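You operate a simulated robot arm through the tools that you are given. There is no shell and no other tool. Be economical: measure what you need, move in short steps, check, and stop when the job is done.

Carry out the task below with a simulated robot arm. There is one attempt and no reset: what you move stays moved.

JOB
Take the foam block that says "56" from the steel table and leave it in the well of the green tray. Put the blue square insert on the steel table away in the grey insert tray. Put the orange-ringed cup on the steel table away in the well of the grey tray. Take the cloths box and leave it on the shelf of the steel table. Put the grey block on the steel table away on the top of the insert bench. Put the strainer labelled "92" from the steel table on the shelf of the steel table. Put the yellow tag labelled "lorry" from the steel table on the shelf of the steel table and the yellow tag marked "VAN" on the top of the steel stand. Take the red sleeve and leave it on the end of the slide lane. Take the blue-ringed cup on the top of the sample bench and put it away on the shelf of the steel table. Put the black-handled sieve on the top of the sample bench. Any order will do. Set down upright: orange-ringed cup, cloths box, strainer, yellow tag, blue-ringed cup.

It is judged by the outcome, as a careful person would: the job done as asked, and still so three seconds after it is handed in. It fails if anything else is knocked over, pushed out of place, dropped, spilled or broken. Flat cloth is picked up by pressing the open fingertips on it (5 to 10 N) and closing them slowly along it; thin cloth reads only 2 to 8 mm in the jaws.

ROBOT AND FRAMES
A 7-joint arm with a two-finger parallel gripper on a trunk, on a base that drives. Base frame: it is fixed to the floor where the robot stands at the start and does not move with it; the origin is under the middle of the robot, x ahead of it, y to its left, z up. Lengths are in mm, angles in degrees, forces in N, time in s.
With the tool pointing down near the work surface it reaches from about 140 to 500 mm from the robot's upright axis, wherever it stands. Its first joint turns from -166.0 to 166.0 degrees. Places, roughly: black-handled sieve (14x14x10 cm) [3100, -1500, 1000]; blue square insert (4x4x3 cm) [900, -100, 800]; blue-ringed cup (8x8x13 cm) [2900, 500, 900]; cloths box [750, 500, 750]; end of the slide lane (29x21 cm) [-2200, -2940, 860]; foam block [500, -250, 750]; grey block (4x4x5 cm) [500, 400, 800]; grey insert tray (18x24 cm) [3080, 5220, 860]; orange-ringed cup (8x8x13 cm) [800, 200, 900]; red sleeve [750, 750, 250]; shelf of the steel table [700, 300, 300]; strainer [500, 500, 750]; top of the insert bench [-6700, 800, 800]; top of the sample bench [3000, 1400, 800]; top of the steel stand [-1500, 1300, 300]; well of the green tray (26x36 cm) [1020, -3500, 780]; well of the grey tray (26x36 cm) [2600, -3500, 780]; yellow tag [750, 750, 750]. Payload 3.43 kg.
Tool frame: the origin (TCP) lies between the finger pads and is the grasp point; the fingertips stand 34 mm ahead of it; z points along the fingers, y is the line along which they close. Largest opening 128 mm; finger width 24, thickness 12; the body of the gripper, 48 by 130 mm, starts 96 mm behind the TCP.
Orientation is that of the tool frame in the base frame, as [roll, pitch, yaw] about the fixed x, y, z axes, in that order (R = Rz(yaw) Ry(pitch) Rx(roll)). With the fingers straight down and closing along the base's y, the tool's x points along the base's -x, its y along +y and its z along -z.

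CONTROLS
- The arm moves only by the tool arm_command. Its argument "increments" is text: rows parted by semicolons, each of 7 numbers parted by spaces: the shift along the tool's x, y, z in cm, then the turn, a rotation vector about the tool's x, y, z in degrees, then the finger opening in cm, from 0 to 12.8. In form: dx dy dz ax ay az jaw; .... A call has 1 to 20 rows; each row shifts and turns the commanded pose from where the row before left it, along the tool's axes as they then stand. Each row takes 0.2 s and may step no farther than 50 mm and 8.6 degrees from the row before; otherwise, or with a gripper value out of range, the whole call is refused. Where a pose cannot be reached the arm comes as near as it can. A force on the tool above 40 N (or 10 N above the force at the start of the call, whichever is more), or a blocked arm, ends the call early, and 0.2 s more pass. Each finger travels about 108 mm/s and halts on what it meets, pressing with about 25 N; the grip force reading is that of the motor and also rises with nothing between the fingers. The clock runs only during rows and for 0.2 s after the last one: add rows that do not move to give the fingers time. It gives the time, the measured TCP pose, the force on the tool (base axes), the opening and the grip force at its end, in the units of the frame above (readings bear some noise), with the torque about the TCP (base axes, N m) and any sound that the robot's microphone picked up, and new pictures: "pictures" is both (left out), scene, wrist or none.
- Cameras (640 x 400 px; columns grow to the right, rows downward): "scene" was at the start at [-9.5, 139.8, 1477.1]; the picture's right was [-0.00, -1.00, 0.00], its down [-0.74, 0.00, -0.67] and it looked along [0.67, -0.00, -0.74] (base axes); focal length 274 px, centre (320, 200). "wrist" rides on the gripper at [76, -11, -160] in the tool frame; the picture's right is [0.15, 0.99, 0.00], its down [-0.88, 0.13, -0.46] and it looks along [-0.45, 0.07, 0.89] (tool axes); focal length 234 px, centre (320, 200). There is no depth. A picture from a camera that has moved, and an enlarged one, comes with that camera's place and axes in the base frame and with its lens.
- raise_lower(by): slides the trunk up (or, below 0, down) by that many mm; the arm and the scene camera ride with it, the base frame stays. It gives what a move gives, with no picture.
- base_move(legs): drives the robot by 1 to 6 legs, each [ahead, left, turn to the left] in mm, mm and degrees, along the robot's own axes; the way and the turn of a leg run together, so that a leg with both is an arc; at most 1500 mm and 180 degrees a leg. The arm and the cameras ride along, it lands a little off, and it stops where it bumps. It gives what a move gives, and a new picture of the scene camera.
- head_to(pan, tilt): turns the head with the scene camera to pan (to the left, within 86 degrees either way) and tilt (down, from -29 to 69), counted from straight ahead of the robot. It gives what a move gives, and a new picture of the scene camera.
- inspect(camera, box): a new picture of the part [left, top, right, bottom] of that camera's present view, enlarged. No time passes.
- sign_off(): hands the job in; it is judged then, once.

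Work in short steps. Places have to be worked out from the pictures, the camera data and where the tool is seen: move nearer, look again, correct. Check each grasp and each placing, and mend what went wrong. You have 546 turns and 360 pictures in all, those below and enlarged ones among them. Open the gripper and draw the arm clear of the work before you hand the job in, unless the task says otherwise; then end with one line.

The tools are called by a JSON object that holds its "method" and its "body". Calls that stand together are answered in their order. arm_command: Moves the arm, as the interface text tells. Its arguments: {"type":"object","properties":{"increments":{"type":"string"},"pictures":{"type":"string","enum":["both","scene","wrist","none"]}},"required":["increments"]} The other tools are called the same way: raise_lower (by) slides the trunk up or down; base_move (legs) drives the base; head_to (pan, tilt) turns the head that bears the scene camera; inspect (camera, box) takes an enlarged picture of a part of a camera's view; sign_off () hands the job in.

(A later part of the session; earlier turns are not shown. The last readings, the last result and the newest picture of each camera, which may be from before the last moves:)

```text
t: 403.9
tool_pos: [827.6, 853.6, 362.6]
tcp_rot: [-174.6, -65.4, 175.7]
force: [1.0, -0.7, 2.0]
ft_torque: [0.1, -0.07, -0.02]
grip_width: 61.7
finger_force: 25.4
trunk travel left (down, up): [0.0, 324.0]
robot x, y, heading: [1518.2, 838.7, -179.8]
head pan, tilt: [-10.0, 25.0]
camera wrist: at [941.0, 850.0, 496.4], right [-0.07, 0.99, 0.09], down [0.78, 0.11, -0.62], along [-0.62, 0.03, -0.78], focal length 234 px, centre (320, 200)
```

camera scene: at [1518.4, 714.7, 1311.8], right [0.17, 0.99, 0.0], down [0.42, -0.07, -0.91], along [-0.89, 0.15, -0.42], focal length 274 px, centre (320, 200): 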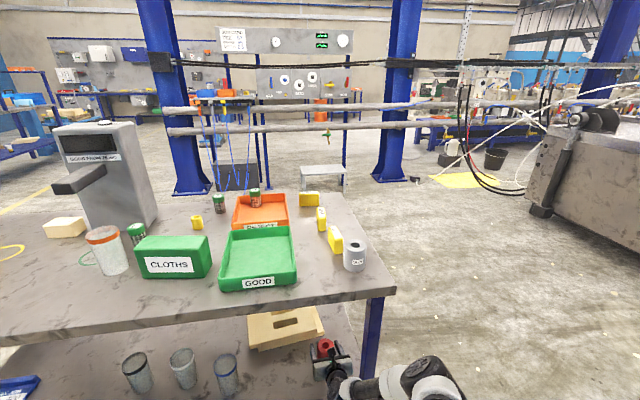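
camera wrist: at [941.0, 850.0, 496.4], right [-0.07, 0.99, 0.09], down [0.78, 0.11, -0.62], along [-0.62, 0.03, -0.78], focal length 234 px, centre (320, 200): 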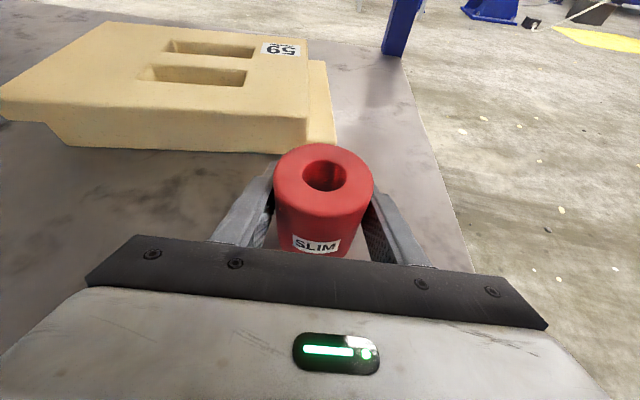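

Sleeve held (62 mm). Lift, back out, raise the trunk and arm, then travel toward the slide lane.

{"method": "arm_command", "body": {"increments": "1.8 0 -0.83 0 0 0 3;1.8 0 -0.83 0 0 0 3;1.2 0 -0.5 0 0 0 3;0 0 0 0 0 0 3", "pictures": "wrist"}}

{"method": "base_move", "body": {"legs": [[-400, 0, 0]]}}

{"method": "raise_lower", "body": {"by": 320}}

{"method": "arm_command", "body": {"increments": "4.09 0 -1.87 0 0 0 3;4.09 0 -1.87 0 0 0 3;4.09 0 -1.87 0 0 0 3;4.09 0 -1.87 0 0 0 3;4.09 0 -1.87 0 0 0 3;0 0 -2 0 0 0 3;0 0 0 0 0 0 3", "pictures": "none"}}

{"method": "base_move", "body": {"legs": [[0, 1500, 0], [0, 1500, 0], [0, 100, 0]]}}

```text
t: 404.9
tool_pos: [828.0, 854.8, 412.9]
tcp_rot: [-174.5, -65.4, 175.7]
force: [-0.3, 0.0, -1.2]
ft_torque: [0.04, 0.02, -0.01]
grip_width: 60.7
finger_force: 25.0
trunk travel left (down, up): [0.0, 324.0]
robot x, y, heading: [1518.8, 838.2, -179.7]
head pan, tilt: [-10.0, 25.0]
camera wrist: at [941.3, 851.6, 547.3], right [-0.07, 0.99, 0.09], down [0.78, 0.12, -0.62], along [-0.62, 0.03, -0.78], focal length 234 px, centre (320, 200)
```

wrist: 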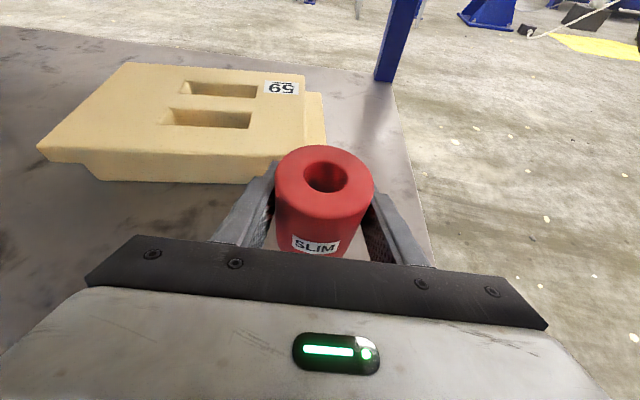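

```text
t: 407.3
tool_pos: [1223.8, 859.4, 412.4]
tcp_rot: [-174.5, -65.3, 175.5]
force: [0.0, -0.2, -2.2]
ft_torque: [0.01, -0.04, -0.03]
grip_width: 60.8
finger_force: 24.9
trunk travel left (down, up): [0.0, 324.0]
robot x, y, heading: [1916.0, 841.8, -180.0]
head pan, tilt: [-10.0, 25.0]
camera scene: at [1914.9, 715.7, 1311.8], right [0.17, 0.98, 0.0], down [0.42, -0.07, -0.91], along [-0.89, 0.16, -0.42], focal length 274 px, centre (320, 200)
```

scene: 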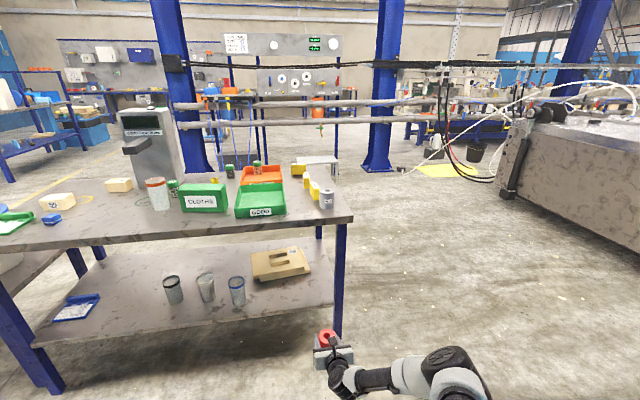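

```text
t: 410.5
tool_pos: [1224.2, 858.0, 732.7]
tcp_rot: [-174.5, -65.4, 175.6]
force: [-0.1, 0.4, -2.1]
ft_torque: [-0.02, 0.03, 0.02]
grip_width: 60.9
finger_force: 24.8
trunk travel left (down, up): [-320.0, 4.0]
robot x, y, heading: [1917.8, 840.1, -179.9]
head pan, tilt: [-10.0, 25.0]
```

```text
t: 412.1
tool_pos: [1241.3, 867.2, 964.7]
tcp_rot: [-174.5, -65.4, 175.5]
force: [0.1, -0.4, -0.9]
ft_torque: [0.0, 0.03, 0.0]
grip_width: 61.1
finger_force: 24.9
trunk travel left (down, up): [-320.0, 4.0]
robot x, y, heading: [1911.0, 841.5, -179.9]
head pan, tilt: [-10.0, 25.0]
```

```text
t: 442.2
tool_pos: [1151.2, -2211.5, 965.5]
tcp_rot: [-174.5, -65.3, 172.7]
force: [0.6, 0.2, -1.3]
ft_torque: [-0.02, 0.04, 0.0]
grip_width: 60.9
finger_force: 25.1
trunk travel left (down, up): [-320.0, 4.0]
robot x, y, heading: [1820.8, -2273.3, 177.4]
head pan, tilt: [-10.0, 25.0]
camera scene: at [1817.2, -2395.3, 1631.8], right [0.22, 0.98, 0.0], down [0.41, -0.09, -0.91], along [-0.88, 0.2, -0.42], focal length 274 px, centre (320, 200)
```

scene: 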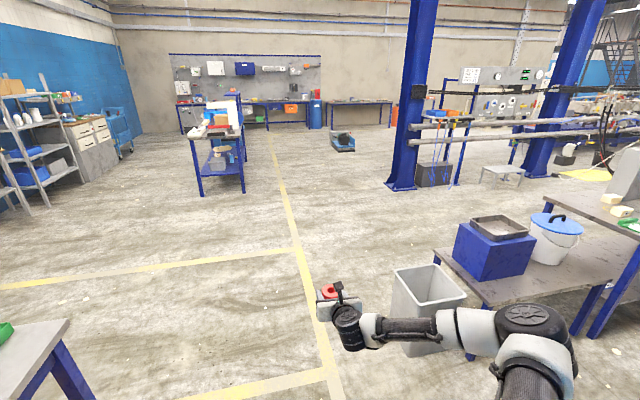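

The slide-lane bench is ahead-left. Straighten, drive ahead, then shift left and look.

{"method": "base_move", "body": {"legs": [[0, 0, 2.6], [1500, 0, 0], [1200, 0, 0], [0, 650, 0]]}}

{"method": "inspect", "body": {"camera": "scene", "box": [160, 80, 480, 280]}}

```text
t: 461.7
tool_pos: [-1528.1, -2729.3, 965.4]
tcp_rot: [-174.5, -65.4, 170.9]
force: [0.2, 0.4, -1.8]
ft_torque: [-0.02, -0.01, -0.03]
grip_width: 61.0
finger_force: 25.3
trunk travel left (down, up): [-320.0, 4.0]
robot x, y, heading: [-857.3, -2813.5, 175.7]
head pan, tilt: [-10.0, 25.0]
camera scene: at [-868.1, -2934.1, 1631.8], right [0.25, 0.97, 0.0], down [0.41, -0.11, -0.91], along [-0.88, 0.23, -0.42], focal length 274 px, centre (320, 200)
```

scene: 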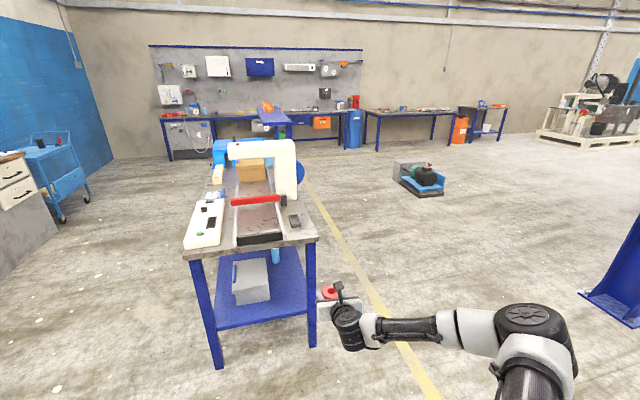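

```text
2.00 times, centred on (320, 180) of scene
camera zoom: at [-868.1, -2934.1, 1631.8], right [0.25, 0.97, 0.0], down [0.41, -0.11, -0.91], along [-0.88, 0.23, -0.42], focal length 548 px, centre (320, 240)
```

zoom: 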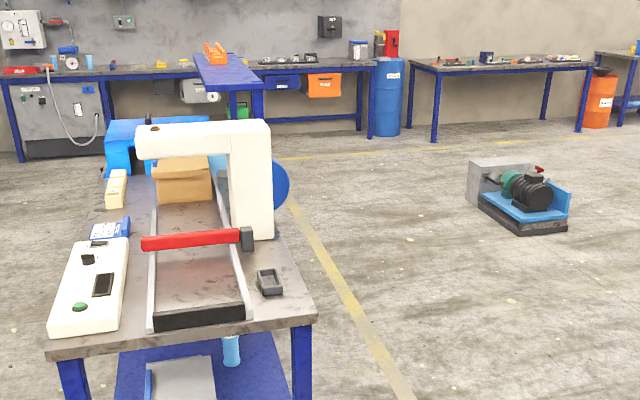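

The end zone of the lane lies between the rails, about x −2110…−2400, y≈−2930. Align and approach to just short of it at z≈965.

{"method": "base_move", "body": {"legs": [[0, 0, 4.3], [0, 155, 0], [460, 0, 0]]}}

{"method": "arm_command", "body": {"increments": "0 0 0 0 0 0 3", "pictures": "wrist"}}

```text
t: 466.8
tool_pos: [-2006.8, -2961.6, 965.6]
tcp_rot: [-174.4, -65.2, 176.8]
force: [0.0, -0.1, -1.1]
ft_torque: [0.03, 0.01, -0.01]
grip_width: 60.8
finger_force: 25.3
trunk travel left (down, up): [-320.0, 4.0]
robot x, y, heading: [-1337.4, -2971.9, -178.7]
head pan, tilt: [-10.0, 25.0]
camera scene: at [-1330.4, -3096.9, 1631.8], right [0.15, 0.99, 0.0], down [0.42, -0.06, -0.91], along [-0.9, 0.14, -0.42], focal length 274 px, centre (320, 200)
```

scene: 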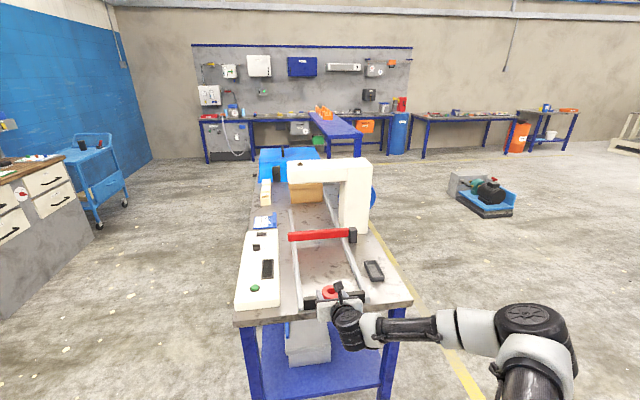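

```text
t: 467.2
tool_pos: [-2007.2, -2961.6, 964.2]
tcp_rot: [-174.4, -65.3, 176.7]
force: [-1.1, -0.8, -2.3]
ft_torque: [-0.02, 0.05, 0.01]
grip_width: 60.8
finger_force: 25.3
trunk travel left (down, up): [-320.0, 4.0]
robot x, y, heading: [-1337.0, -2975.7, -178.7]
head pan, tilt: [-10.0, 25.0]
camera wrist: at [-1892.8, -2963.0, 1099.0], right [-0.09, 0.99, 0.09], down [0.78, 0.13, -0.62], along [-0.62, 0.02, -0.78], focal length 234 px, centre (320, 200)
```

wrist: 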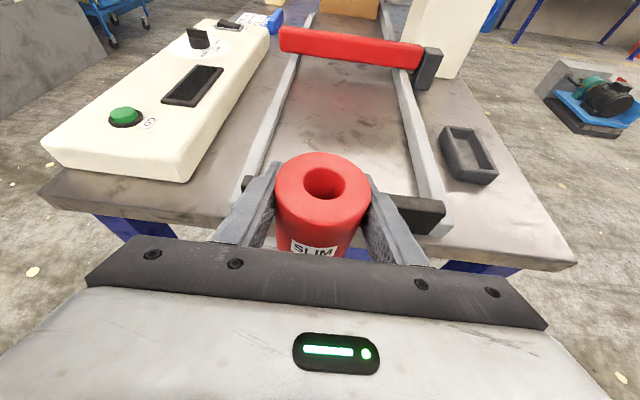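

Lane centre is at y≈−2929. Correct laterally and move in to x≈−2220.

{"method": "base_move", "body": {"legs": [[0, -18, -1.3], [213, 0, 0]]}}

{"method": "arm_command", "body": {"increments": "0 0 0 0 0 0 3", "pictures": "wrist"}}

```text
t: 469.3
tool_pos: [-2224.8, -2930.1, 963.6]
tcp_rot: [-174.5, -65.4, 175.6]
force: [-0.5, 0.0, -1.4]
ft_torque: [0.01, 0.04, 0.04]
grip_width: 60.9
finger_force: 24.7
trunk travel left (down, up): [-320.0, 4.0]
robot x, y, heading: [-1553.0, -2953.1, -180.0]
head pan, tilt: [-10.0, 25.0]
camera scene: at [-1550.6, -3079.4, 1631.8], right [0.17, 0.99, 0.0], down [0.42, -0.07, -0.91], along [-0.89, 0.15, -0.42], focal length 274 px, centre (320, 200)
```

scene: 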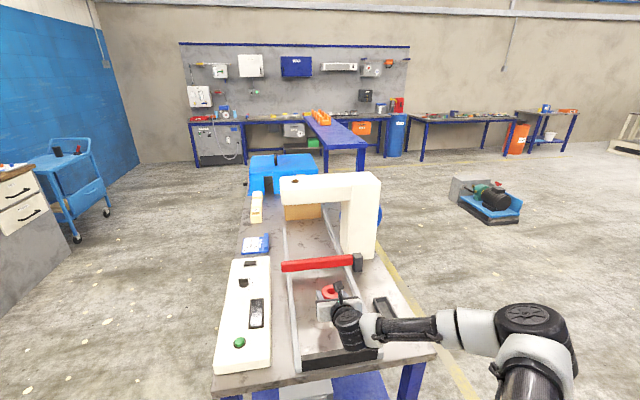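

```text
t: 469.7
tool_pos: [-2224.3, -2929.4, 965.1]
tcp_rot: [-174.5, -65.3, 175.7]
force: [0.4, -0.4, -1.3]
ft_torque: [0.01, 0.01, 0.01]
grip_width: 61.1
finger_force: 25.2
trunk travel left (down, up): [-320.0, 4.0]
robot x, y, heading: [-1551.1, -2957.5, -179.8]
head pan, tilt: [-10.0, 25.0]
camera wrist: at [-2110.1, -2934.0, 1099.0], right [-0.07, 0.99, 0.09], down [0.78, 0.11, -0.62], along [-0.62, 0.03, -0.78], focal length 234 px, centre (320, 200)
```

wrist: 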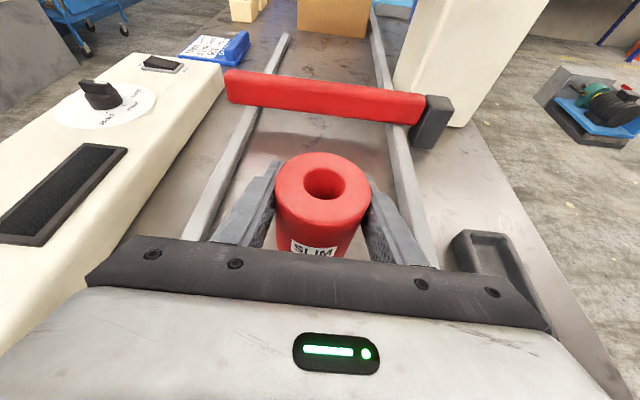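

Centred between the rails. Lower to contact.

{"method": "arm_command", "body": {"increments": "-2.73 0 1.25 0 0 0 3;-0.9 0 0.42 0 0 0 3;-0.36 0 0.17 0 0 0 3;-0.36 0 0.17 0 0 0 3;-0.36 0 0.17 0 0 0 3;-0.36 0 0.17 0 0 0 3;-0.36 0 0.17 0 0 0 3;-0.36 0 0.17 0 0 0 3;-0.36 0 0.17 0 0 0 3;-0.36 0 0.17 0 0 0 3", "pictures": "none"}}

```text
t: 471.9
tool_pos: [-2223.5, -2931.9, 894.5]
tcp_rot: [-174.6, -65.6, 175.7]
force: [-2.1, 0.5, 23.7]
ft_torque: [0.73, -0.25, 0.07]
grip_width: 62.1
finger_force: 25.1
trunk travel left (down, up): [-320.0, 4.0]
robot x, y, heading: [-1549.9, -2955.9, -179.7]
head pan, tilt: [-10.0, 25.0]
```

Contact (24 N) at z≈895. Open and retreat along the tool axis.

{"method": "arm_command", "body": {"increments": "0.18 0 -0.08 0 0 0 6.5;0 0 0 0 0 0 8;0 0 0 0 0 0 8.5;0 0 -2 0 0 0 8.5;0 0 -4 0 0 0 8.5;0 0 -4 0 0 0 8.5;0 0 -4 0 0 0 8.5;0 0 0 0 0 0 8.5", "pictures": "wrist"}}

```text
t: 473.7
tool_pos: [-2095.5, -2932.5, 951.6]
tcp_rot: [-174.5, -65.3, 175.5]
force: [-0.1, -0.2, 1.0]
ft_torque: [0.0, -0.02, 0.01]
grip_width: 85.1
finger_force: 0.1
trunk travel left (down, up): [-320.0, 4.0]
robot x, y, heading: [-1550.8, -2955.9, -179.5]
head pan, tilt: [-10.0, 25.0]
camera wrist: at [-1981.5, -2936.1, 1086.5], right [-0.07, 0.99, 0.09], down [0.78, 0.11, -0.62], along [-0.62, 0.03, -0.78], focal length 234 px, centre (320, 200)
```

wrist: 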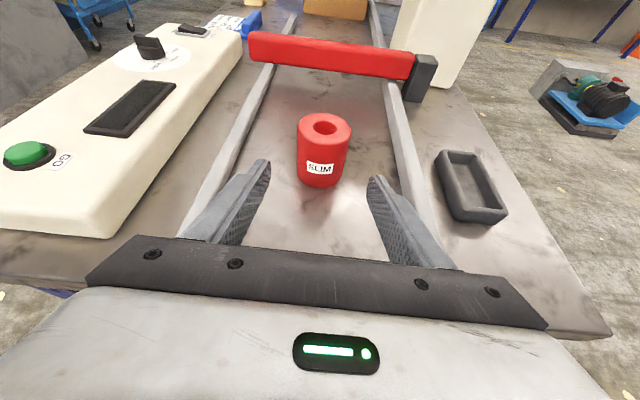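

Sleeve placed on the lane's end. Next the strainer 92 from the front side of the steel table. Back off, turn, and drive.

{"method": "base_move", "body": {"legs": [[-350, 0, 0], [0, 0, 179.7], [800, 0, 0], [0, 1500, 0], [0, 1500, 0]]}}

```text
t: 516.1
tool_pos: [179.6, 40.1, 951.4]
tcp_rot: [-174.5, -65.4, -5.8]
force: [0.3, -0.7, -0.4]
ft_torque: [0.04, 0.01, 0.01]
grip_width: 84.9
finger_force: 0.1
trunk travel left (down, up): [-320.0, 4.0]
robot x, y, heading: [-365.4, 80.6, -1.4]
head pan, tilt: [-10.0, 25.0]
camera scene: at [-360.5, 202.0, 1631.8], right [-0.2, -0.98, 0.0], down [-0.41, 0.08, -0.91], along [0.89, -0.18, -0.42], focal length 274 px, centre (320, 200)
```

scene: 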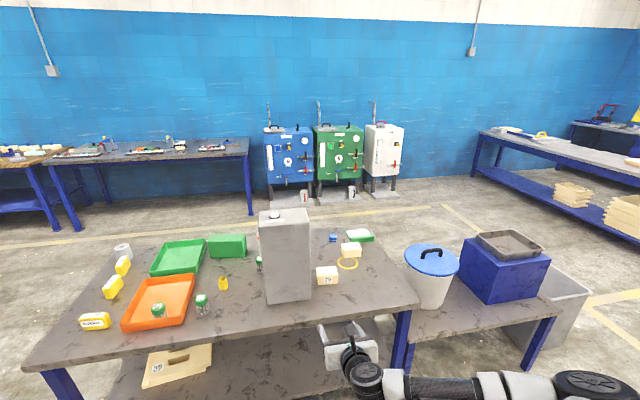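

Shift left to face strainer 92, lower to z≈870, jaws 65 mm, and look.

{"method": "base_move", "body": {"legs": [[0, 428, 1.4]]}}

{"method": "arm_command", "body": {"increments": "-3.7 0 1.7 0 0 0 6.8;-3.7 0 1.7 0 0 0 6.8;0 0 0 0 0 0 6.8", "pictures": "wrist"}}

```text
t: 520.7
tool_pos: [184.6, 478.2, 952.8]
tcp_rot: [-174.5, -65.4, -4.6]
force: [-0.1, -0.1, 1.1]
ft_torque: [0.01, 0.02, 0.02]
grip_width: 84.8
finger_force: 0.0
trunk travel left (down, up): [-320.0, 4.0]
robot x, y, heading: [-359.7, 503.5, 0.3]
head pan, tilt: [-10.0, 25.0]
camera scene: at [-358.3, 629.0, 1631.8], right [-0.17, -0.98, 0.0], down [-0.42, 0.07, -0.91], along [0.89, -0.16, -0.42], focal length 274 px, centre (320, 200)
```

scene: 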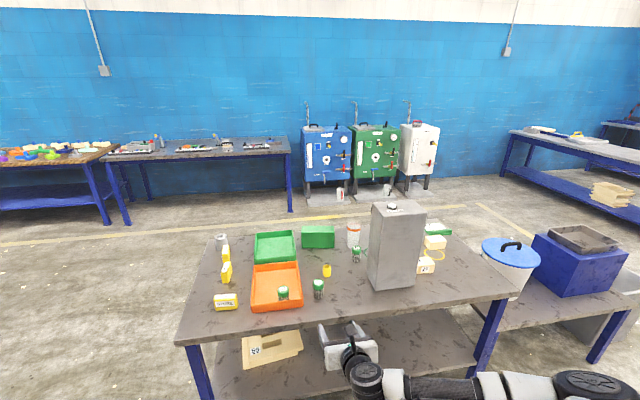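

```text
t: 521.5
tool_pos: [184.6, 481.0, 871.4]
tcp_rot: [-174.5, -65.3, -4.6]
force: [0.1, -0.4, -0.3]
ft_torque: [0.04, 0.04, 0.08]
grip_width: 68.4
finger_force: 0.2
trunk travel left (down, up): [-320.0, 4.0]
robot x, y, heading: [-363.5, 507.3, -0.2]
head pan, tilt: [-10.0, 25.0]
camera wrist: at [71.5, 485.9, 1004.6], right [0.07, -0.99, 0.09], down [-0.78, -0.11, -0.62], along [0.62, -0.03, -0.78], focal length 234 px, centre (320, 200)
```

wrist: 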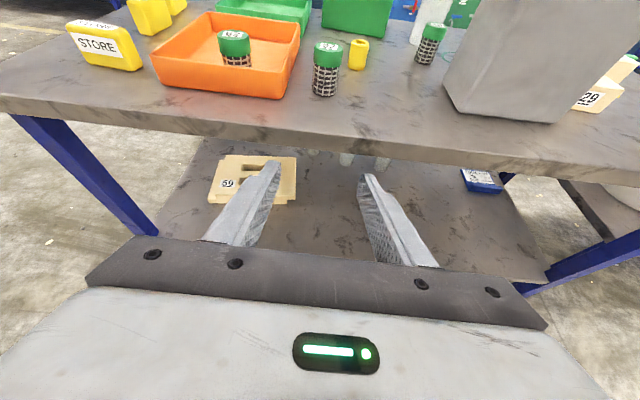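

Strainer 92 at about (473, 488). Nudge left 7 mm, lower to z≈845, and drive in most of the way.

{"method": "arm_command", "body": {"increments": "-2.4 -0.6 1.1 0 0 0 6.8;0 0 0 0 0 0 6.8", "pictures": "none"}}

{"method": "base_move", "body": {"legs": [[210, 0, 0]]}}

{"method": "arm_command", "body": {"increments": "0 0 0 0 0 0 6.8", "pictures": "wrist"}}

```text
t: 522.1
tool_pos: [185.3, 486.7, 843.7]
tcp_rot: [-174.6, -65.4, -4.5]
force: [-0.1, -0.5, 0.3]
ft_torque: [-0.01, 0.02, 0.03]
grip_width: 67.9
finger_force: 0.0
trunk travel left (down, up): [-320.0, 4.0]
robot x, y, heading: [-360.9, 502.1, -0.1]
head pan, tilt: [-10.0, 25.0]
```

```text
t: 523.8
tool_pos: [400.1, 484.1, 844.7]
tcp_rot: [-174.4, -65.3, -5.0]
force: [0.3, 0.1, 0.2]
ft_torque: [0.0, 0.0, -0.03]
grip_width: 67.7
finger_force: 0.1
trunk travel left (down, up): [-320.0, 4.0]
robot x, y, heading: [-146.1, 502.8, -0.0]
head pan, tilt: [-10.0, 25.0]
camera scene: at [-142.9, 628.1, 1631.8], right [-0.18, -0.98, 0.0], down [-0.42, 0.08, -0.91], along [0.89, -0.16, -0.42], focal length 274 px, centre (320, 200)
```

scene: 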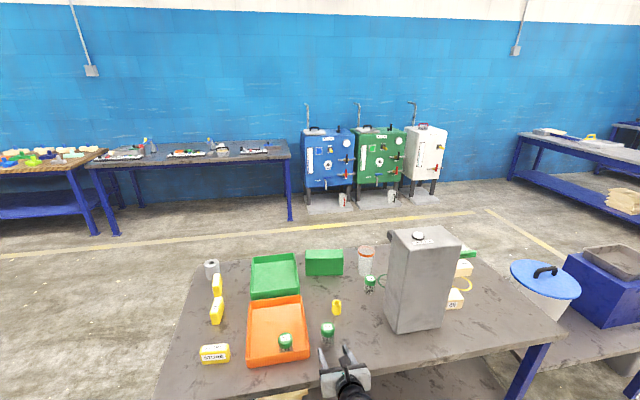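

```text
t: 524.2
tool_pos: [399.6, 483.6, 845.8]
tcp_rot: [-174.3, -65.4, -5.1]
force: [0.5, -0.3, -0.1]
ft_torque: [-0.02, -0.03, 0.03]
grip_width: 68.0
finger_force: 0.1
trunk travel left (down, up): [-320.0, 4.0]
robot x, y, heading: [-145.1, 503.0, -0.4]
head pan, tilt: [-10.0, 25.0]
camera wrist: at [286.2, 489.3, 978.7], right [0.06, -0.99, 0.09], down [-0.78, -0.11, -0.62], along [0.62, -0.03, -0.78], focal length 234 px, centre (320, 200)
```

wrist: 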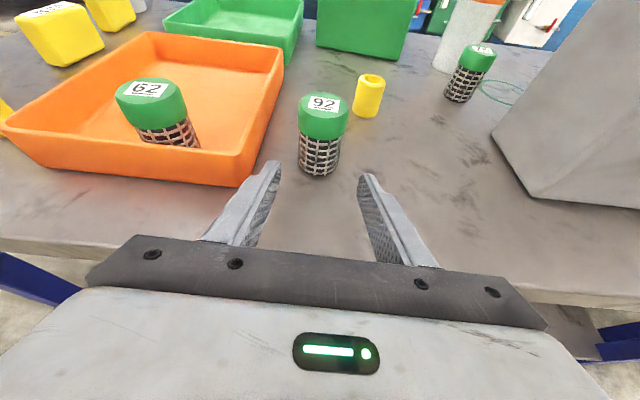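

Aligned, tray clearance ~30 mm. Advance 75 mm and close.

{"method": "base_move", "body": {"legs": [[73, 2, 0]]}}

{"method": "arm_command", "body": {"increments": "0 0 0 0 0 0 5.5;0 0 0 0 0 0 4;0 0 0 0 0 0 3;0 0 0 0 0 0 3;0 0 0 0 0 0 3", "pictures": "wrist"}}

```text
t: 525.2
tool_pos: [471.0, 484.7, 843.4]
tcp_rot: [-174.6, -65.3, -5.2]
force: [-0.9, 0.2, 0.2]
ft_torque: [0.01, -0.01, -0.01]
grip_width: 68.1
finger_force: 0.0
trunk travel left (down, up): [-320.0, 4.0]
robot x, y, heading: [-72.9, 507.3, -0.6]
head pan, tilt: [-10.0, 25.0]
camera scene: at [-70.6, 629.5, 1631.8], right [-0.18, -0.98, 0.0], down [-0.42, 0.08, -0.91], along [0.89, -0.16, -0.42], focal length 274 px, centre (320, 200)
```

scene: 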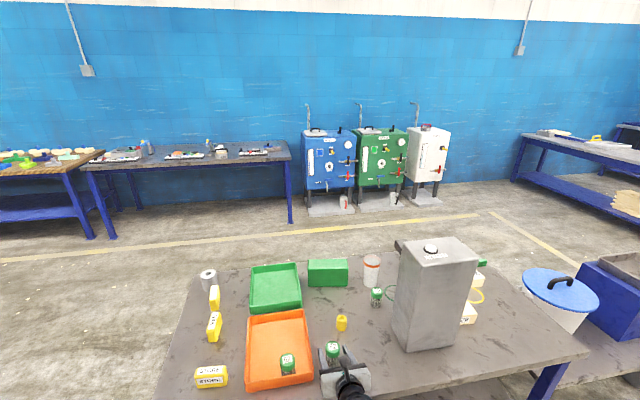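

```text
t: 526.4
tool_pos: [472.4, 483.5, 845.8]
tcp_rot: [-174.6, -65.5, -5.0]
force: [2.0, 0.1, 2.6]
ft_torque: [-0.06, -0.02, 0.02]
grip_width: 44.4
finger_force: 25.6
trunk travel left (down, up): [-320.0, 4.0]
robot x, y, heading: [-76.9, 504.4, -0.5]
head pan, tilt: [-10.0, 25.0]
camera wrist: at [358.4, 490.4, 978.8], right [0.06, -0.99, 0.09], down [-0.78, -0.11, -0.62], along [0.62, -0.04, -0.78], focal length 234 px, centre (320, 200)
```

wrist: 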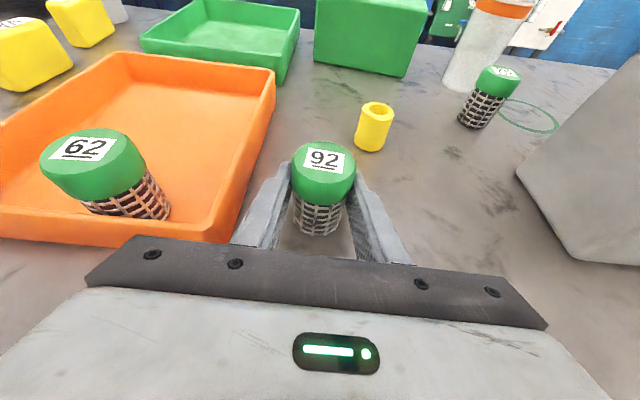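

Held (44 mm). Lift, back out 450 mm, extend the arm forward 14 cm, then lower trunk.

{"method": "arm_command", "body": {"increments": "1.8 0 -0.83 0 0 0 3;1.8 0 -0.83 0 0 0 3;2.7 0 -1.25 0 0 0 3;0 0 0 0 0 0 3", "pictures": "wrist"}}

{"method": "base_move", "body": {"legs": [[-500, 0, 0.5]]}}

{"method": "arm_command", "body": {"increments": "1.87 0 4.09 0 0 0 3;1.87 0 4.09 0 0 0 3;1.87 0 4.09 0 0 0 3;0 0 0 0 0 0 3", "pictures": "none"}}

{"method": "raise_lower", "body": {"by": -320}}

```text
t: 527.4
tool_pos: [470.8, 481.3, 914.4]
tcp_rot: [-174.5, -65.3, -5.0]
force: [0.4, -1.2, -0.3]
ft_torque: [0.0, -0.01, -0.01]
grip_width: 44.7
finger_force: 25.1
trunk travel left (down, up): [-320.0, 4.0]
robot x, y, heading: [-71.7, 508.3, -0.5]
head pan, tilt: [-10.0, 25.0]
camera wrist: at [357.1, 487.1, 1048.6], right [0.06, -0.99, 0.09], down [-0.78, -0.11, -0.62], along [0.62, -0.04, -0.78], focal length 234 px, centre (320, 200)
```

wrist: 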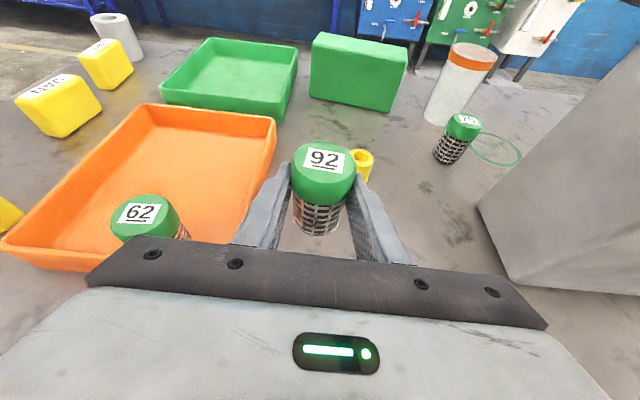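

```text
t: 530.4
tool_pos: [-32.1, 487.2, 915.3]
tcp_rot: [-174.5, -65.4, -4.6]
force: [0.2, 0.0, -1.2]
ft_torque: [0.0, -0.01, 0.01]
grip_width: 44.4
finger_force: 25.0
trunk travel left (down, up): [-320.0, 4.0]
robot x, y, heading: [-577.9, 507.6, -0.1]
head pan, tilt: [-10.0, 25.0]
camera scene: at [-576.1, 631.2, 1631.8], right [-0.17, -0.99, 0.0], down [-0.42, 0.07, -0.91], along [0.89, -0.16, -0.42], focal length 274 px, centre (320, 200)
```

scene: 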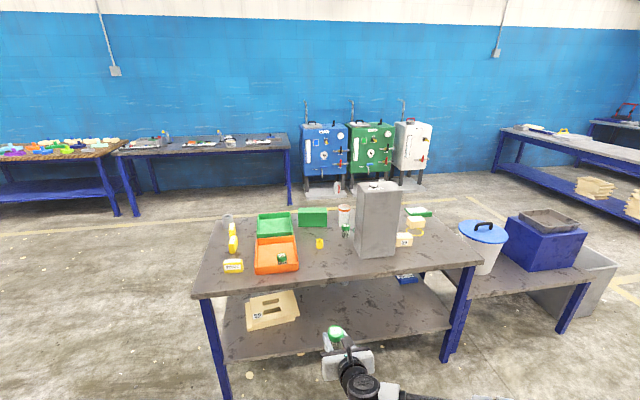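

```text
t: 531.4
tool_pos: [101.6, 486.4, 912.7]
tcp_rot: [-174.3, -65.4, -4.4]
force: [0.1, 0.6, -1.7]
ft_torque: [0.01, 0.05, 0.0]
grip_width: 44.2
finger_force: 24.3
trunk travel left (down, up): [-320.0, 4.0]
robot x, y, heading: [-575.9, 505.0, 0.1]
head pan, tilt: [-10.0, 25.0]
```

```text
t: 534.5
tool_pos: [101.3, 486.9, 594.0]
tcp_rot: [-174.4, -65.4, -4.4]
force: [0.5, -0.3, -1.7]
ft_torque: [0.01, 0.01, -0.03]
grip_width: 44.5
finger_force: 25.2
trunk travel left (down, up): [0.0, 324.0]
robot x, y, heading: [-577.1, 507.3, -0.1]
head pan, tilt: [-10.0, 25.0]
```

Lower to z≈400, and strafe right to y≈265, clear of the board.

{"method": "arm_command", "body": {"increments": "-4.4 0 2.02 0 0 0 3;-4.4 0 2.02 0 0 0 3;-4.4 0 2.02 0 0 0 3;-4.4 0 2.02 0 0 0 3;0 0 0 0 0 0 3", "pictures": "none"}}

{"method": "base_move", "body": {"legs": [[0, -225, 0], [180, 0, 0]]}}

{"method": "arm_command", "body": {"increments": "0 0 0 0 0 0 3", "pictures": "wrist"}}

```text
t: 535.8
tool_pos: [103.1, 496.1, 398.0]
tcp_rot: [-174.5, -65.4, -4.5]
force: [1.2, 0.2, -0.9]
ft_torque: [0.01, -0.01, 0.03]
grip_width: 44.4
finger_force: 24.9
trunk travel left (down, up): [0.0, 324.0]
robot x, y, heading: [-576.5, 508.1, 0.0]
head pan, tilt: [-10.0, 25.0]
```

```text
t: 539.6
tool_pos: [280.3, 271.7, 398.8]
tcp_rot: [-174.4, -65.4, -4.7]
force: [-0.6, 0.4, -1.0]
ft_torque: [-0.01, 0.02, -0.02]
grip_width: 44.5
finger_force: 24.8
trunk travel left (down, up): [0.0, 324.0]
robot x, y, heading: [-406.9, 283.7, -0.1]
head pan, tilt: [-10.0, 25.0]
camera scene: at [-398.5, 408.8, 1311.8], right [-0.18, -0.98, 0.0], down [-0.42, 0.07, -0.91], along [0.89, -0.16, -0.42], focal length 274 px, centre (320, 200)
```

scene: 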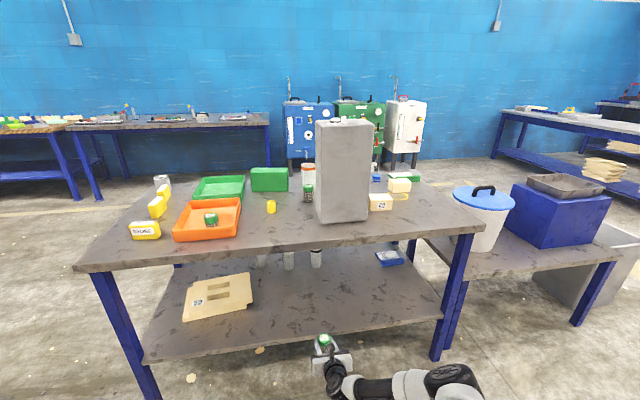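

```text
t: 540.0
tool_pos: [279.4, 271.1, 397.4]
tcp_rot: [-174.4, -65.3, -4.6]
force: [-0.2, -0.4, -0.4]
ft_torque: [0.01, 0.0, -0.01]
grip_width: 44.5
finger_force: 25.0
trunk travel left (down, up): [0.0, 324.0]
robot x, y, heading: [-395.8, 281.7, -0.1]
head pan, tilt: [-10.0, 25.0]
camera wrist: at [165.6, 276.6, 532.2], right [0.07, -0.99, 0.09], down [-0.78, -0.11, -0.62], along [0.62, -0.03, -0.78], focal length 234 px, centre (320, 200)
```

wrist: 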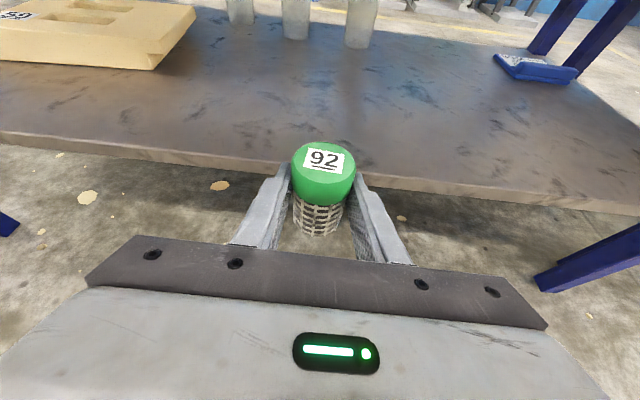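

Shelf front edge is at x≈396. Drive in 220 mm and lower to contact.

{"method": "base_move", "body": {"legs": [[222, 0, 0]]}}

{"method": "arm_command", "body": {"increments": "-1.36 0 0.62 0 0 0 3;-0.9 0 0.42 0 0 0 3;-0.36 0 0.17 0 0 0 3;-0.36 0 0.17 0 0 0 3;-0.36 0 0.17 0 0 0 3;-0.36 0 0.17 0 0 0 3;-0.36 0 0.17 0 0 0 3;-0.36 0 0.17 0 0 0 3;-0.36 0 0.17 0 0 0 3", "pictures": "wrist"}}

```text
t: 541.7
tool_pos: [495.7, 270.2, 398.6]
tcp_rot: [-174.5, -65.3, -4.8]
force: [0.3, -0.3, -0.5]
ft_torque: [0.05, 0.02, 0.01]
grip_width: 44.5
finger_force: 24.8
trunk travel left (down, up): [0.0, 324.0]
robot x, y, heading: [-180.8, 285.4, -0.2]
head pan, tilt: [-10.0, 25.0]
camera scene: at [-181.6, 408.2, 1311.8], right [-0.18, -0.98, 0.0], down [-0.42, 0.07, -0.91], along [0.89, -0.16, -0.42], focal length 274 px, centre (320, 200)
```

scene: 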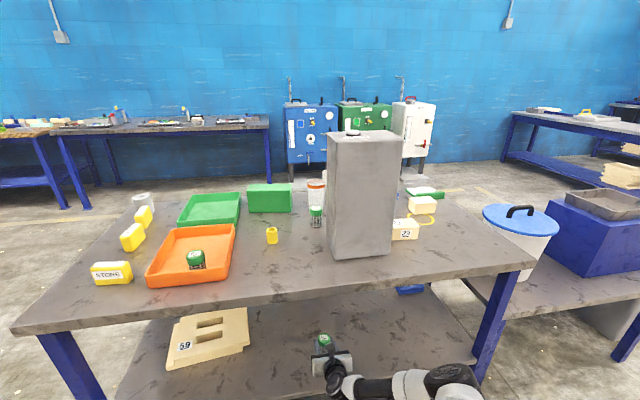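

```text
t: 543.7
tool_pos: [500.0, 269.5, 350.0]
tcp_rot: [-175.0, -66.2, -4.4]
force: [1.2, 2.0, 11.2]
ft_torque: [-0.15, -0.08, 0.02]
grip_width: 41.1
finger_force: 24.8
trunk travel left (down, up): [0.0, 324.0]
robot x, y, heading: [-184.1, 285.3, -0.0]
head pan, tilt: [-10.0, 25.0]
stopped in row 9: the force on the tool passed its limit at 44 N (the readings are from after the stop); the commanded pose is now the measured one
camera wrist: at [385.4, 275.9, 483.2], right [0.06, -0.99, 0.1], down [-0.77, -0.11, -0.63], along [0.63, -0.04, -0.77], focal length 234 px, centre (320, 200)
```

wrist: 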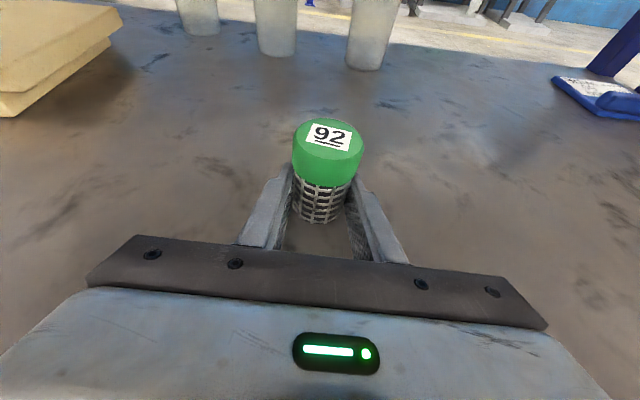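

It is down firmly (slid slightly up in the jaws but upright). Open and back out.

{"method": "arm_command", "body": {"increments": "0.27 0 -0.12 0 0 0 5;0 0 0 0 0 0 6.5;0 0 0 0 0 0 7.5;0 0 0 0 0 0 7.5", "pictures": "none"}}

{"method": "base_move", "body": {"legs": [[-150, 0, 0]]}}

{"method": "arm_command", "body": {"increments": "0 0 0 0 0 0 7.5", "pictures": "wrist"}}

```text
t: 544.7
tool_pos: [498.9, 269.6, 351.7]
tcp_rot: [-174.9, -65.9, -4.6]
force: [-6.4, 7.8, 10.5]
ft_torque: [-0.2, -0.14, -0.04]
grip_width: 70.2
finger_force: 0.1
trunk travel left (down, up): [0.0, 324.0]
robot x, y, heading: [-179.1, 281.7, -0.2]
head pan, tilt: [-10.0, 25.0]
```

```text
t: 546.1
tool_pos: [348.0, 273.1, 349.7]
tcp_rot: [-174.8, -65.7, -4.4]
force: [-0.4, 0.6, 0.2]
ft_torque: [-0.02, -0.02, -0.03]
grip_width: 74.8
finger_force: 0.1
trunk travel left (down, up): [0.0, 324.0]
robot x, y, heading: [-338.4, 281.1, -0.1]
head pan, tilt: [-10.0, 25.0]
camera scene: at [-332.7, 408.5, 1311.8], right [-0.17, -0.98, 0.0], down [-0.42, 0.07, -0.91], along [0.89, -0.16, -0.42], focal length 274 px, centre (320, 200)
```

scene: 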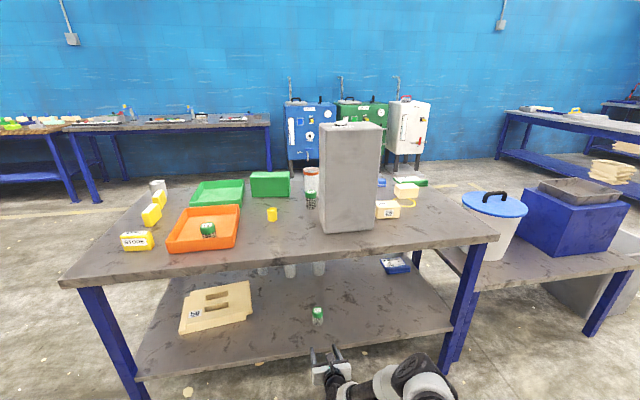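

```text
t: 546.5
tool_pos: [346.2, 273.2, 351.0]
tcp_rot: [-174.8, -65.8, -4.4]
force: [0.5, -0.3, 0.2]
ft_torque: [-0.01, 0.01, -0.01]
grip_width: 75.0
finger_force: 0.1
trunk travel left (down, up): [0.0, 324.0]
robot x, y, heading: [-336.4, 282.6, -0.3]
head pan, tilt: [-10.0, 25.0]
camera wrist: at [233.5, 278.2, 484.1], right [0.07, -0.99, 0.1], down [-0.78, -0.11, -0.62], along [0.63, -0.03, -0.78], focal length 234 px, centre (320, 200)
```

wrist: 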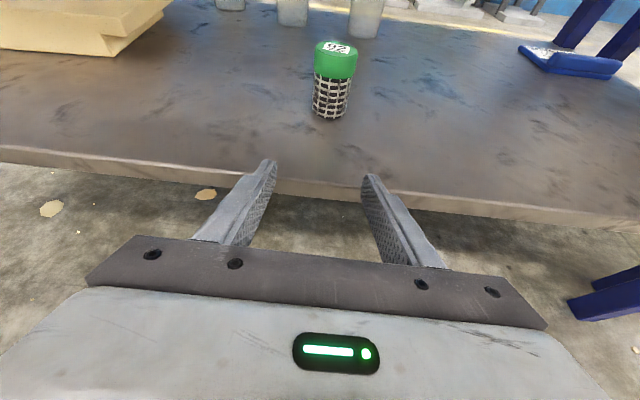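

Strainer stands on the shelf. Next the tags at the table's left end. Raise up, go round to the left end and face it.

{"method": "base_move", "body": {"legs": [[-250, 0, 0]]}}

{"method": "raise_lower", "body": {"by": 320}}

{"method": "arm_command", "body": {"increments": "4.4 0 -2.02 0 0 0 8;4.4 0 -2.02 0 0 0 8;4.4 0 -2.02 0 0 0 8;4.4 0 -2.02 0 0 0 8;3.3 0 -1.5 0 0 0 8;0 0 0 0 0 0 8", "pictures": "none"}}

{"method": "base_move", "body": {"legs": [[0, 1500, 0], [1250, 0, 0], [0, 0, -90]]}}

{"method": "arm_command", "body": {"increments": "0 0 0 0 0 0 8", "pictures": "wrist"}}

```text
t: 548.3
tool_pos: [91.4, 272.9, 351.7]
tcp_rot: [-174.7, -65.8, -4.3]
force: [-0.5, -0.3, 0.8]
ft_torque: [0.0, 0.03, -0.01]
grip_width: 75.1
finger_force: 0.1
trunk travel left (down, up): [0.0, 324.0]
robot x, y, heading: [-591.5, 283.4, 0.1]
head pan, tilt: [-10.0, 25.0]
camera scene: at [-590.2, 408.0, 1311.8], right [-0.17, -0.99, 0.0], down [-0.42, 0.07, -0.91], along [0.89, -0.15, -0.42], focal length 274 px, centre (320, 200)
```

scene: 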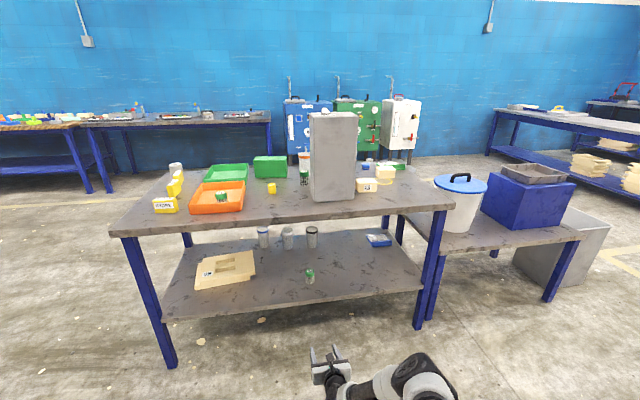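

```text
t: 551.5
tool_pos: [89.8, 274.4, 670.4]
tcp_rot: [-174.8, -65.9, -4.1]
force: [-0.3, 0.2, -0.3]
ft_torque: [0.01, 0.01, 0.01]
grip_width: 75.1
finger_force: 0.2
trunk travel left (down, up): [-320.0, 4.0]
robot x, y, heading: [-589.6, 282.0, 0.5]
head pan, tilt: [-10.0, 25.0]
```

```text
t: 552.9
tool_pos: [88.2, 263.0, 901.1]
tcp_rot: [-174.7, -65.8, -4.2]
force: [-0.5, -0.2, -0.4]
ft_torque: [0.02, -0.01, 0.03]
grip_width: 80.1
finger_force: 0.1
trunk travel left (down, up): [-320.0, 4.0]
robot x, y, heading: [-593.5, 283.2, 0.3]
head pan, tilt: [-10.0, 25.0]
```

```text
t: 577.3
tool_pos: [637.9, 1117.6, 901.9]
tcp_rot: [-174.8, -65.8, -93.6]
force: [-0.1, 0.1, 0.2]
ft_torque: [0.03, 0.01, -0.02]
grip_width: 80.1
finger_force: 0.2
trunk travel left (down, up): [-320.0, 4.0]
robot x, y, heading: [655.3, 1800.0, -89.4]
head pan, tilt: [-10.0, 25.0]
camera scene: at [779.1, 1800.0, 1631.8], right [-0.99, 0.16, 0.0], down [0.07, 0.42, -0.91], along [-0.15, -0.89, -0.42], focal length 274 px, centre (320, 200)
```

scene: 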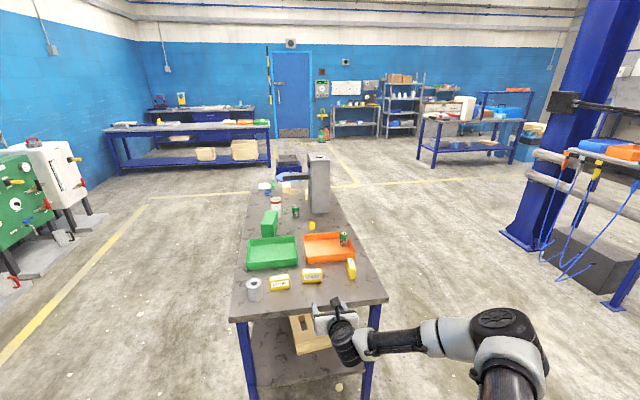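

```text
t: 577.7
tool_pos: [638.0, 1117.9, 902.8]
tcp_rot: [-174.8, -65.9, -93.8]
force: [-0.2, 0.3, -0.5]
ft_torque: [-0.01, 0.0, -0.02]
grip_width: 80.0
finger_force: 0.1
trunk travel left (down, up): [-320.0, 4.0]
robot x, y, heading: [652.1, 1798.5, -89.3]
head pan, tilt: [-10.0, 25.0]
camera wrist: at [643.2, 1232.4, 1035.5], right [-0.99, -0.08, 0.1], down [-0.12, 0.77, -0.62], along [-0.03, -0.63, -0.78], focal length 234 px, centre (320, 200)
```

wrist: 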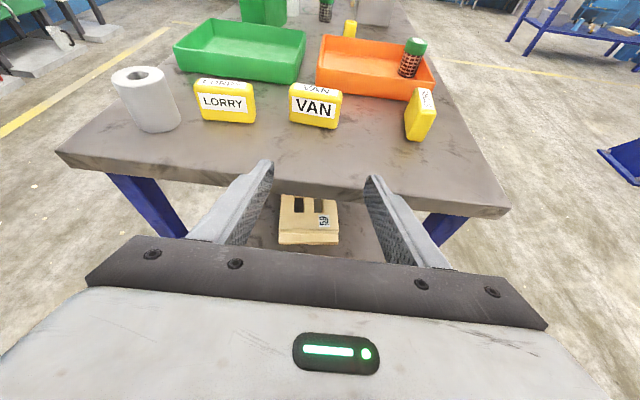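

LORRY and VAN tags face me, each ~90 mm wide. VAN first: at about (656, 879), turned ~6°. Align heading, open to 104 mm, lower to z≈840, and approach partly.

{"method": "base_move", "body": {"legs": [[0, 0, -6.3], [0, 117, 0], [130, 0, 0]]}}

{"method": "arm_command", "body": {"increments": "-2.9 0 1.33 0 0 0 10.6;-2.7 0 1.25 0 0 0 10.6;0 0 0 0 0 0 10.6", "pictures": "wrist"}}

```text
t: 581.0
tool_pos: [672.8, 984.0, 902.4]
tcp_rot: [-174.8, -65.8, -99.9]
force: [0.4, -0.1, -0.1]
ft_torque: [0.01, 0.0, 0.0]
grip_width: 80.0
finger_force: 0.1
trunk travel left (down, up): [-320.0, 4.0]
robot x, y, heading: [759.5, 1661.4, -95.5]
head pan, tilt: [-10.0, 25.0]
camera scene: at [885.2, 1646.7, 1631.8], right [-0.96, 0.27, 0.0], down [0.11, 0.41, -0.91], along [-0.24, -0.87, -0.42], focal length 274 px, centre (320, 200)
```

scene: 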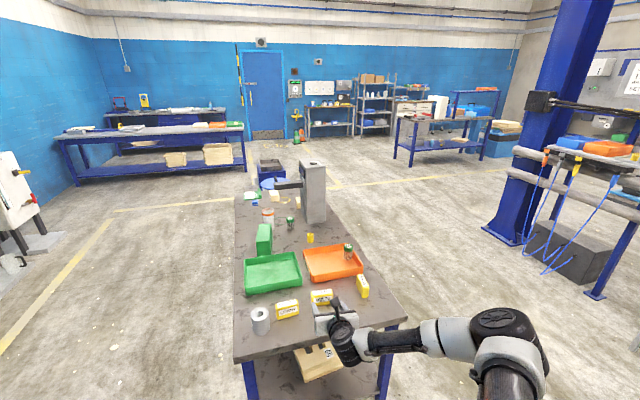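

```text
t: 581.8
tool_pos: [675.0, 983.5, 839.2]
tcp_rot: [-174.8, -65.8, -99.9]
force: [-0.1, 0.2, 0.0]
ft_torque: [0.01, -0.03, 0.0]
grip_width: 105.8
finger_force: 0.1
trunk travel left (down, up): [-320.0, 4.0]
robot x, y, heading: [755.8, 1658.7, -95.8]
head pan, tilt: [-10.0, 25.0]
camera wrist: at [691.4, 1096.9, 972.1], right [-0.99, 0.03, 0.1], down [-0.04, 0.78, -0.62], along [-0.09, -0.62, -0.78], focal length 234 px, centre (320, 200)
```

wrist: 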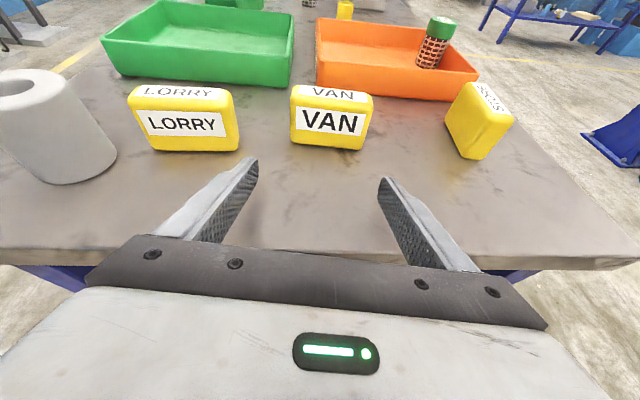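

Aligned: tag centre about (662, 868), along my heading. Advance 113 mm and close gently.

{"method": "base_move", "body": {"legs": [[113, 0, 0]]}}

{"method": "arm_command", "body": {"increments": "0 0 0 0 0 0 9.6;0 0 0 0 0 0 8.6;0 0 0 0 0 0 7.8;0 0 0 0 0 0 7;0 0 0 0 0 0 7", "pictures": "wrist"}}

```text
t: 582.9
tool_pos: [664.7, 874.4, 838.7]
tcp_rot: [-174.9, -65.9, -99.9]
force: [-1.0, -0.5, 0.1]
ft_torque: [0.01, 0.01, 0.01]
grip_width: 106.0
finger_force: 0.1
trunk travel left (down, up): [-320.0, 4.0]
robot x, y, heading: [749.3, 1552.2, -95.4]
head pan, tilt: [-10.0, 25.0]
camera scene: at [874.9, 1537.8, 1631.8], right [-0.96, 0.27, 0.0], down [0.11, 0.41, -0.91], along [-0.24, -0.87, -0.42], focal length 274 px, centre (320, 200)
```

scene: 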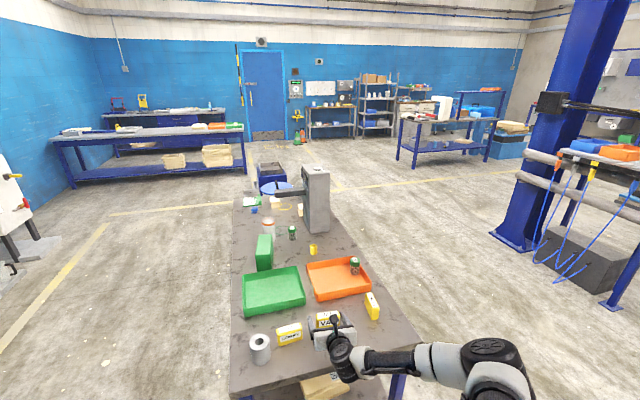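

```text
t: 584.1
tool_pos: [666.1, 875.4, 839.3]
tcp_rot: [-174.8, -65.8, -99.8]
force: [0.2, -0.3, 0.3]
ft_torque: [-0.01, 0.04, -0.01]
grip_width: 85.3
finger_force: 25.0
trunk travel left (down, up): [-320.0, 4.0]
robot x, y, heading: [748.4, 1550.7, -95.5]
head pan, tilt: [-10.0, 25.0]
camera wrist: at [681.6, 987.9, 972.4], right [-0.99, 0.03, 0.1], down [-0.04, 0.78, -0.62], along [-0.09, -0.62, -0.78], focal length 234 px, centre (320, 200)
```

wrist: 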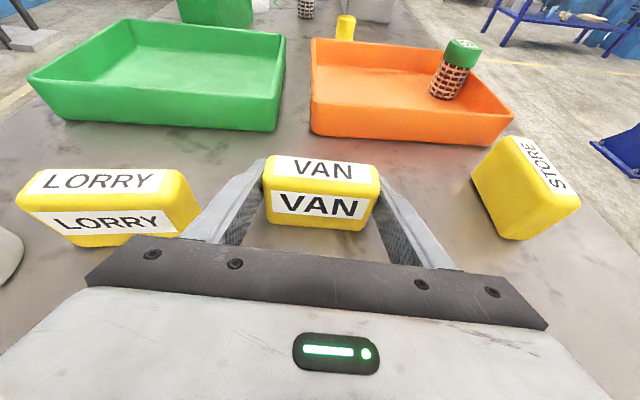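

VAN held (85 mm). Lift, back off, turn and drive toward the steel stand.

{"method": "arm_command", "body": {"increments": "1.8 0 -0.83 0 0 0 7;2.7 0 -1.25 0 0 0 7;2.7 0 -1.25 0 0 0 7;0 0 0 0 0 0 7", "pictures": "none"}}

{"method": "base_move", "body": {"legs": [[-300, 0, 0], [0, 0, -84.5], [1150, 0, 0], [0, 500, 0]]}}

```text
t: 585.1
tool_pos: [663.6, 874.8, 917.5]
tcp_rot: [-174.8, -65.8, -99.8]
force: [0.0, 0.8, -1.0]
ft_torque: [0.02, 0.01, -0.01]
grip_width: 84.7
finger_force: 24.8
trunk travel left (down, up): [-320.0, 4.0]
robot x, y, heading: [750.6, 1549.1, -95.5]
head pan, tilt: [-10.0, 25.0]
```

```text
t: 601.1
tool_pos: [-1030.2, 1309.5, 917.8]
tcp_rot: [-174.8, -65.8, 178.5]
force: [-0.2, 0.5, -1.0]
ft_torque: [0.01, -0.03, -0.01]
grip_width: 84.6
finger_force: 25.4
trunk travel left (down, up): [-320.0, 4.0]
robot x, y, heading: [-347.4, 1320.4, -177.0]
head pan, tilt: [-10.0, 25.0]
camera scene: at [-343.1, 1198.8, 1631.8], right [0.12, 0.99, 0.0], down [0.42, -0.05, -0.91], along [-0.9, 0.11, -0.42], focal length 274 px, centre (320, 200)
```

scene: 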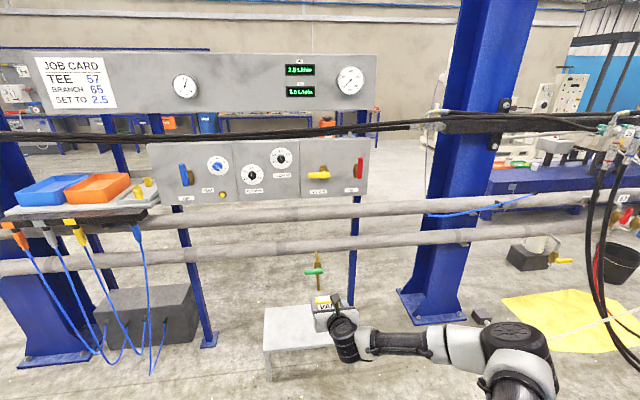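

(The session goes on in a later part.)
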